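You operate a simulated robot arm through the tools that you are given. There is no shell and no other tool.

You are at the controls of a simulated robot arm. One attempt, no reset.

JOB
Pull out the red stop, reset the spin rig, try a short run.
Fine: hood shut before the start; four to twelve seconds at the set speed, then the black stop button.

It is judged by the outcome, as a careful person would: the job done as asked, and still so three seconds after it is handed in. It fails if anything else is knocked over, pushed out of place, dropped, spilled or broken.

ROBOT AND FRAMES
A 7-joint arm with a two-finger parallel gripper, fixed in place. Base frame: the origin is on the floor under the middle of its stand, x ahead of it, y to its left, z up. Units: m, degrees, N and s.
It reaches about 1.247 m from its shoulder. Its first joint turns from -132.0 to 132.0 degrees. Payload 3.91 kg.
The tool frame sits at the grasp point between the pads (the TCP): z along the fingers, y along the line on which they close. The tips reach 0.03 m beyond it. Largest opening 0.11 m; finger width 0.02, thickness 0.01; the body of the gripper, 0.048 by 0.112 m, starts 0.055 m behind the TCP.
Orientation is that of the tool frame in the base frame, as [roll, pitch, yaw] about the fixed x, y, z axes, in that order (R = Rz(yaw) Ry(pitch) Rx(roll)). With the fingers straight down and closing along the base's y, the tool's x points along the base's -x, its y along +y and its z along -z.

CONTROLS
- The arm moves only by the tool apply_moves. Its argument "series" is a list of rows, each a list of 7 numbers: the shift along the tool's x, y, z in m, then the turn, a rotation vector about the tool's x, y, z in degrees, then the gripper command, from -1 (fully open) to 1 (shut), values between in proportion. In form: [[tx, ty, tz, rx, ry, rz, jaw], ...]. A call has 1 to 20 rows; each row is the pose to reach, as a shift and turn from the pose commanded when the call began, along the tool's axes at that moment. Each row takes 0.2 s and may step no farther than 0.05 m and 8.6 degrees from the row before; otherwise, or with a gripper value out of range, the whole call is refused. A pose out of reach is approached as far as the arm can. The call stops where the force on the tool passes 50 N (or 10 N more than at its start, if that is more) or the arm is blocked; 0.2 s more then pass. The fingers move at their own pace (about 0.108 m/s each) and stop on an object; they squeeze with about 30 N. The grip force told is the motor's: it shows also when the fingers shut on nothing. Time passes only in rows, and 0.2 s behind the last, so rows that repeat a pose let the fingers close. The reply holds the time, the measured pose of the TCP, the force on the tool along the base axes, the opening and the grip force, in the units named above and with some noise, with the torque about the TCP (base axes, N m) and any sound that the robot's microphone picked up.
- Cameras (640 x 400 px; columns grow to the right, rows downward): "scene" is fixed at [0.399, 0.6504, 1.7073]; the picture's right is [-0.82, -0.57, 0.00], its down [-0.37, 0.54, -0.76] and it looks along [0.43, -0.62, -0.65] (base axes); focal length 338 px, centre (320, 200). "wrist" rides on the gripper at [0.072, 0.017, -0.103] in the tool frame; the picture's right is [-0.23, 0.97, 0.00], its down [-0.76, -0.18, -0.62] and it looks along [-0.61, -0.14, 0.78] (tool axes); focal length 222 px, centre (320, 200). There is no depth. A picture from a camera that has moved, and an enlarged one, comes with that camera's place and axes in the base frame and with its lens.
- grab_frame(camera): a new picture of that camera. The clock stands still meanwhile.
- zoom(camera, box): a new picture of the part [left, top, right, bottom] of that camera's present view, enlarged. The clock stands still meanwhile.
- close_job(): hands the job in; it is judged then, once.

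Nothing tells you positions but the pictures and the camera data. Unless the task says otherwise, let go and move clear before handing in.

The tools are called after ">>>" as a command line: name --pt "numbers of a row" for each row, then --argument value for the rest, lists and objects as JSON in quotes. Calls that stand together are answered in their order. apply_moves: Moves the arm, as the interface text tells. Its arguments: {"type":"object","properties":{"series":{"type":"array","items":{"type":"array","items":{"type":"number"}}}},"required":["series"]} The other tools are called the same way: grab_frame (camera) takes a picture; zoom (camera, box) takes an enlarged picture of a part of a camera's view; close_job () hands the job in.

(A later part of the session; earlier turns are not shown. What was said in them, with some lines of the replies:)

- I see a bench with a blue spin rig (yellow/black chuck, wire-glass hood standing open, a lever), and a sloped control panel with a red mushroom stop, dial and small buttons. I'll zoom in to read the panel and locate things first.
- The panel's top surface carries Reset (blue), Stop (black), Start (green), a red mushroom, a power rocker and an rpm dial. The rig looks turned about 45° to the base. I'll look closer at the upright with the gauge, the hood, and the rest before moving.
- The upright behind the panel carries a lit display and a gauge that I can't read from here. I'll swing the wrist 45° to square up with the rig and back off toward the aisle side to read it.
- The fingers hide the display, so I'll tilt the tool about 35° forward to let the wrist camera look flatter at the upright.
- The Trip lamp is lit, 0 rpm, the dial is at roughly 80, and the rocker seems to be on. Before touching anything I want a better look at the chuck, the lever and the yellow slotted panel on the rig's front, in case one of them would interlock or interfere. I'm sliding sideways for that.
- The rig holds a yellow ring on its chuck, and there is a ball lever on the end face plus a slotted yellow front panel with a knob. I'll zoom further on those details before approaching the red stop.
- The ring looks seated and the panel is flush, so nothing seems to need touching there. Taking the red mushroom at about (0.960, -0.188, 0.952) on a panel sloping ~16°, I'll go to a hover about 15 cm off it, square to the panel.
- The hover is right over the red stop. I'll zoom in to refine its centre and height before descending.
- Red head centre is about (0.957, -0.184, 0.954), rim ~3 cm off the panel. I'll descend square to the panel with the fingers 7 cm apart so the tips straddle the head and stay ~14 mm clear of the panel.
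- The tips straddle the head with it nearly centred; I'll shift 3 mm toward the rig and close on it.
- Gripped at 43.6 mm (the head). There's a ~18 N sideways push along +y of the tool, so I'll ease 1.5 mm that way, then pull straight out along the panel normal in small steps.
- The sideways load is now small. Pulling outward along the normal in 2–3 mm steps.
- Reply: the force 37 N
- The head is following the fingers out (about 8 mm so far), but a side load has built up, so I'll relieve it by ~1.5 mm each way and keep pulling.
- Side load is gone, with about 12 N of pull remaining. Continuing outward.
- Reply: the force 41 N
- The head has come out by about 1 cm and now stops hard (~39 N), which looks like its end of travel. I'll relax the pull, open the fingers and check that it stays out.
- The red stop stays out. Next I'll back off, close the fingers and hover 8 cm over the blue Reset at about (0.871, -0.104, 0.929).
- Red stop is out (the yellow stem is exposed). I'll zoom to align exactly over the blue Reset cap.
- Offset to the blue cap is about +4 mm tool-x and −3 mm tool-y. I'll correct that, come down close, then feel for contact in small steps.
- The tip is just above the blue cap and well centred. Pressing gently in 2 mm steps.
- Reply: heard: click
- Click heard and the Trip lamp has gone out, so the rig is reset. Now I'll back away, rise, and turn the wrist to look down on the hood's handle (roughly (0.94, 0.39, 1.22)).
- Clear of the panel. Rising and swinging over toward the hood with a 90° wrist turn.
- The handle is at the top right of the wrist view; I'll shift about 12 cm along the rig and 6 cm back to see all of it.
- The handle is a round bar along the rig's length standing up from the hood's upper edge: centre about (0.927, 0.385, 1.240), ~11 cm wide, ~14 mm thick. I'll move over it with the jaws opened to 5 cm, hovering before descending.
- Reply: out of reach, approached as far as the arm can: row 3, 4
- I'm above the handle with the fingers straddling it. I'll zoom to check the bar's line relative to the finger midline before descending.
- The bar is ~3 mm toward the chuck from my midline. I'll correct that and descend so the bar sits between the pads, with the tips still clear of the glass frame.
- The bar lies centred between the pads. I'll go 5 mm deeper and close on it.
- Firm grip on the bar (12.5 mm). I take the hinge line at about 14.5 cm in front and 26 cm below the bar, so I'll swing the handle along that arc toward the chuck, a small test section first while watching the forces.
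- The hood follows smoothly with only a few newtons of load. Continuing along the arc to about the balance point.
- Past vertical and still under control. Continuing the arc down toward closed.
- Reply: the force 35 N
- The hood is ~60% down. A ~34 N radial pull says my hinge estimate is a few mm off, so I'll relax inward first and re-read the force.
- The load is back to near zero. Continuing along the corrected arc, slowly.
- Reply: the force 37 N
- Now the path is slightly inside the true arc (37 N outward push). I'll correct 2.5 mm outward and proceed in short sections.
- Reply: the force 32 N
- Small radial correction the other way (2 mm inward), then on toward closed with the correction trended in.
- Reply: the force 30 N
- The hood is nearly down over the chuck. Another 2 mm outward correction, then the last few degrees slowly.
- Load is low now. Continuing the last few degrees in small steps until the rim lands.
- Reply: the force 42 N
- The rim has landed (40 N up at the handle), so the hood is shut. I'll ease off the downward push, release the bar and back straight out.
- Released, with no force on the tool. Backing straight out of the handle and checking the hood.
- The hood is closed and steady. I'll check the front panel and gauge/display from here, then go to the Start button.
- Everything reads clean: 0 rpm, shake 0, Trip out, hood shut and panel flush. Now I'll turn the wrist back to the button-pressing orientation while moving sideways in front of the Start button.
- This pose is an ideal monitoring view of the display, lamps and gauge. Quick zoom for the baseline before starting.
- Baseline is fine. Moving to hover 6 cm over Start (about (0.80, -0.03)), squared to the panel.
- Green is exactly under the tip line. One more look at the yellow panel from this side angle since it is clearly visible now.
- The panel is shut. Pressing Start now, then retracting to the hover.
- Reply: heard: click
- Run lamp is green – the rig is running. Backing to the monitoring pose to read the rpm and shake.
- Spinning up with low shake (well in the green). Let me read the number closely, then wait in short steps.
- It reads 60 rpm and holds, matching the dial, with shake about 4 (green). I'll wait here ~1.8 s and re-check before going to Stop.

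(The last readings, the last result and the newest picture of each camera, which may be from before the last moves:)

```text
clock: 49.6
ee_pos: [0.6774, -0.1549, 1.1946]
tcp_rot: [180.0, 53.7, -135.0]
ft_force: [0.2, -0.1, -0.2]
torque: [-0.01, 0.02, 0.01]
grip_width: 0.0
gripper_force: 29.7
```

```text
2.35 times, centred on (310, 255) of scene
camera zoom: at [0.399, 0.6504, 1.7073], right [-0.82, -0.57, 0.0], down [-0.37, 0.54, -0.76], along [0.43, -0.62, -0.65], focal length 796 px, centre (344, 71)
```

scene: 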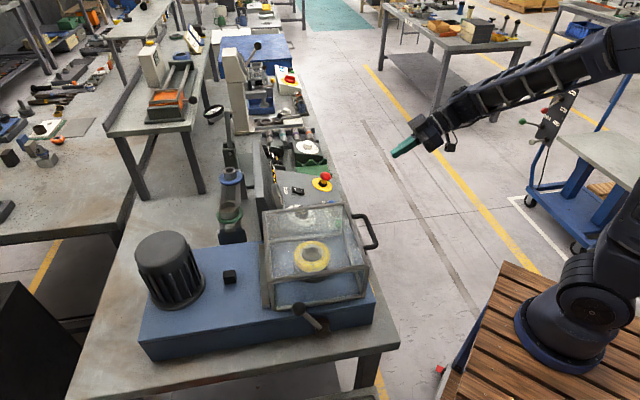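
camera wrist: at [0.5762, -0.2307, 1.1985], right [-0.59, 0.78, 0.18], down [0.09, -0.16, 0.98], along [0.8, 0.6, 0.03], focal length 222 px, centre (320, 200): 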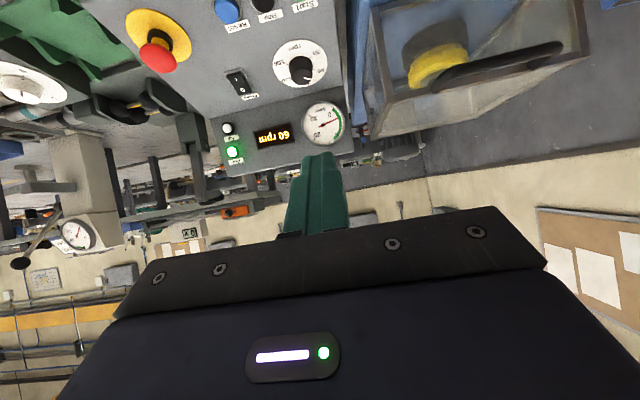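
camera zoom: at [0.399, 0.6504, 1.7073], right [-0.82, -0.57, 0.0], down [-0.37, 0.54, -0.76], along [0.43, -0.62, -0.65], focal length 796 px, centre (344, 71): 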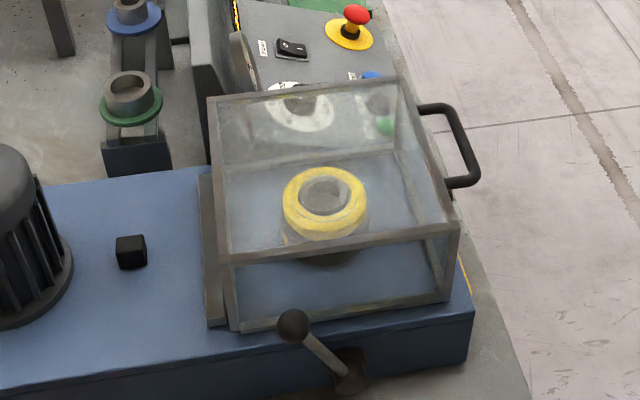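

Steady 60 rpm, shake ~4 in the green, ring visibly spinning under the shut hood. Moving to hover over the black Stop now.

>>> apply_moves --pt "0.0101 -0.0086 0.0369 0 6.3 0 1" --pt "0.0202 -0.0172 0.0738 0 12.6 0 1" --pt "0.0303 -0.0258 0.1107 0 18.9 0 1" --pt "0.0403 -0.0343 0.1475 0 25.2 0 1" --pt "0.0504 -0.0429 0.1844 0 31.5 0 1" --pt "0.0605 -0.0515 0.2213 0 37.8 0 1"

>>> zoom --camera "wrist" --box '[220, 90, 420, 215]'

>>> zoom --camera "scene" --box '[235, 145, 299, 185]'

```text
clock: 51.0
ee_pos: [0.8152, -0.0888, 1.0184]
tcp_rot: [-179.9, 15.9, -135.0]
ft_force: [0.5, 0.0, 1.3]
torque: [0.01, 0.0, -0.01]
grip_width: 0.0
gripper_force: 29.6
```

```text
3.20 times, centred on (320, 152) of wrist
camera zoom: at [0.7343, -0.1454, 1.0978], right [-0.53, 0.84, 0.06], down [0.52, 0.27, 0.81], along [0.66, 0.46, -0.59], focal length 711 px, centre (320, 352)
```

zoom: 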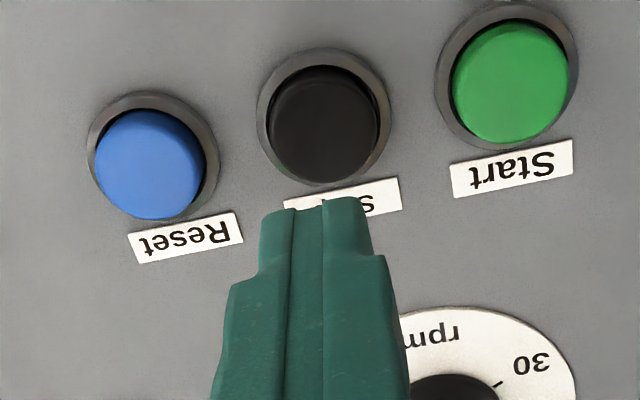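

```text
10.00 times, centred on (267, 165) of scene
camera zoom: at [0.399, 0.6504, 1.7073], right [-0.82, -0.57, 0.0], down [-0.37, 0.54, -0.76], along [0.43, -0.62, -0.65], focal length 3384 px, centre (850, 550)
```

zoom: 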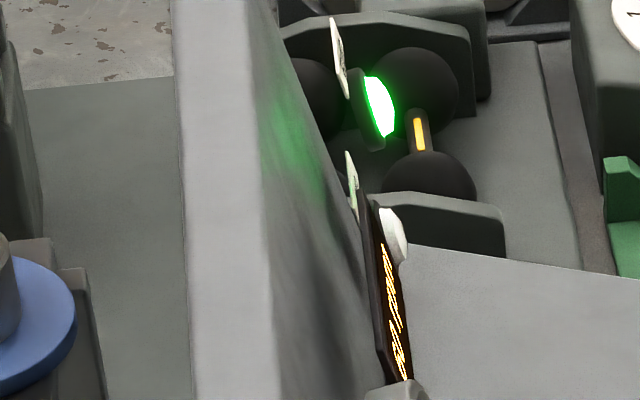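

Aligned on the black cap; run lamp still green, ~4–5 s at speed so far. Pressing Stop now with a brief hold on the way down.

>>> apply_moves --pt "0 0 0.03 0 0 0 1" --pt "0 0 0.048 0 0 0 1" --pt "0 0 0.05 0 0 0 1" --pt "0 0 0.052 0 0 0 1" --pt "0 0 0.056 0 0 0 1" --pt "0 0 0.06 0 0 0 1" --pt "0 0 0.063 0 0 0 1" --pt "0 0 0.066 0 0 0 1"

>>> zoom --camera "scene" --box '[235, 145, 299, 185]'

```text
clock: 52.8
ee_pos: [0.8276, -0.0768, 0.9541]
tcp_rot: [-179.8, 16.0, -135.0]
ft_force: [-5.8, -12.1, 34.3]
torque: [0.15, -0.22, -0.03]
grip_width: 0.0
gripper_force: 30.6
heard: click
```

```text
10.00 times, centred on (267, 165) of scene
camera zoom: at [0.399, 0.6504, 1.7073], right [-0.82, -0.57, 0.0], down [-0.37, 0.54, -0.76], along [0.43, -0.62, -0.65], focal length 3384 px, centre (850, 550)
```

zoom: 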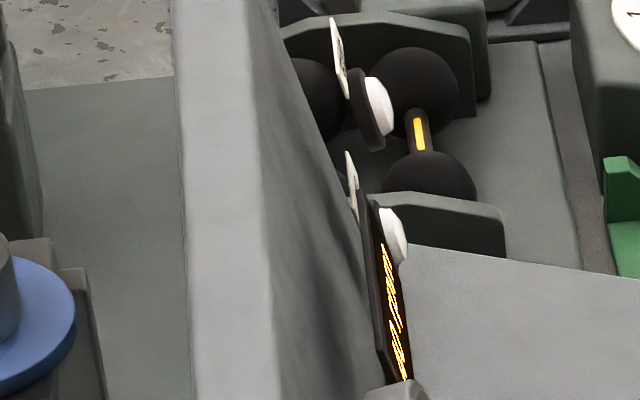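

Click heard and the Run lamp is out with no trip. Backing off to the monitoring view to confirm it has spun down.

>>> apply_moves --pt "0 0 -0.02 0 0 0 1" --pt "0 0 -0.056 0 0 0 1" --pt "0.0147 0.008 -0.093 0 -6.3 0 1" --pt "0.0293 0.016 -0.13 0 -12.6 0 1" --pt "0.044 0.024 -0.167 0 -18.9 0 1" --pt "0.0586 0.032 -0.204 0 -25.2 0 1" --pt "0.0733 0.04 -0.241 0 -31.5 0 1" --pt "0.0879 0.048 -0.2779 0 -37.8 0 1" --pt "0.0879 0.048 -0.2779 0 -37.8 0 1"

>>> grab_frame --camera "wrist"

>>> zoom --camera "wrist" --box '[205, 90, 365, 190]'

>>> grab_frame --camera "scene"

```text
clock: 54.8
ee_pos: [0.6807, -0.1559, 1.1966]
tcp_rot: [180.0, 53.9, -135.1]
ft_force: [0.3, -0.1, 0.1]
torque: [0.03, 0.03, 0.01]
grip_width: 0.0
gripper_force: 30.2
```

```text
taken
camera wrist: at [0.5788, -0.233, 1.1988], right [-0.59, 0.78, 0.18], down [0.09, -0.16, 0.98], along [0.8, 0.6, 0.03], focal length 222 px, centre (320, 200)
```

wrist: 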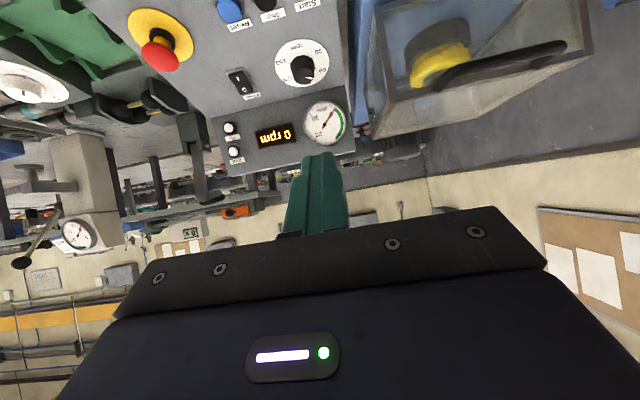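

```text
4.00 times, centred on (285, 140) of wrist
camera zoom: at [0.5788, -0.233, 1.1988], right [-0.59, 0.78, 0.18], down [0.09, -0.16, 0.98], along [0.8, 0.6, 0.03], focal length 888 px, centre (460, 440)
```

zoom: 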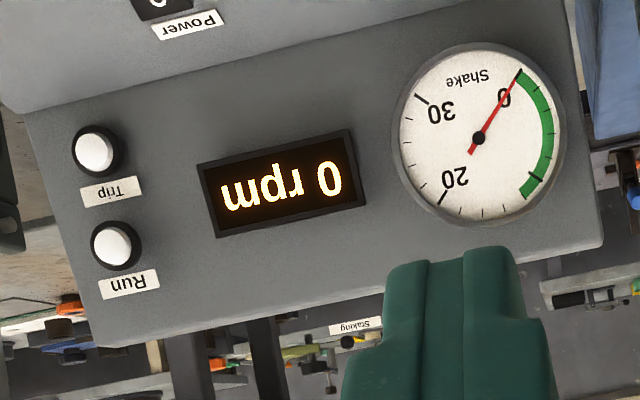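

```text
taken
```

scene: 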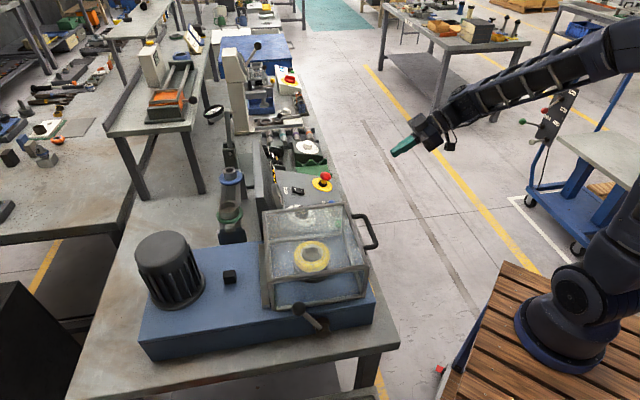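

The display reads 0 rpm with shake at 0 and both lamps out. The red stop is out, the hood is shut and the arm is clear. The run held a steady 60 rpm for roughly 5–7 s before Stop, so I'm handing it in.

>>> close_job

```text
The job is handed in.
```

The short run is done. The red stop is pulled out, the rig is reset, and I've handed the job in.

- **Reset:** The red stop stayed out when I let go. The Trip lamp went off when I pressed Reset.
- **Hood:** I lowered it by its handle until it rested on the rig, before pressing Start.
- **Run:** It held steady at 60 rpm, which I read as the dial setting. It was at that speed for about 5 to 7 seconds before I pressed the black Stop. I can't be more exact because it reached 60 rpm before my first reading. Shake was about 4, well inside the green.
- **After Stop:** The display reads 0 rpm, with the Run and Trip lamps both off. The hood is still shut and the arm is clear of the rig.

I saw nothing knocked over or moved out of place.
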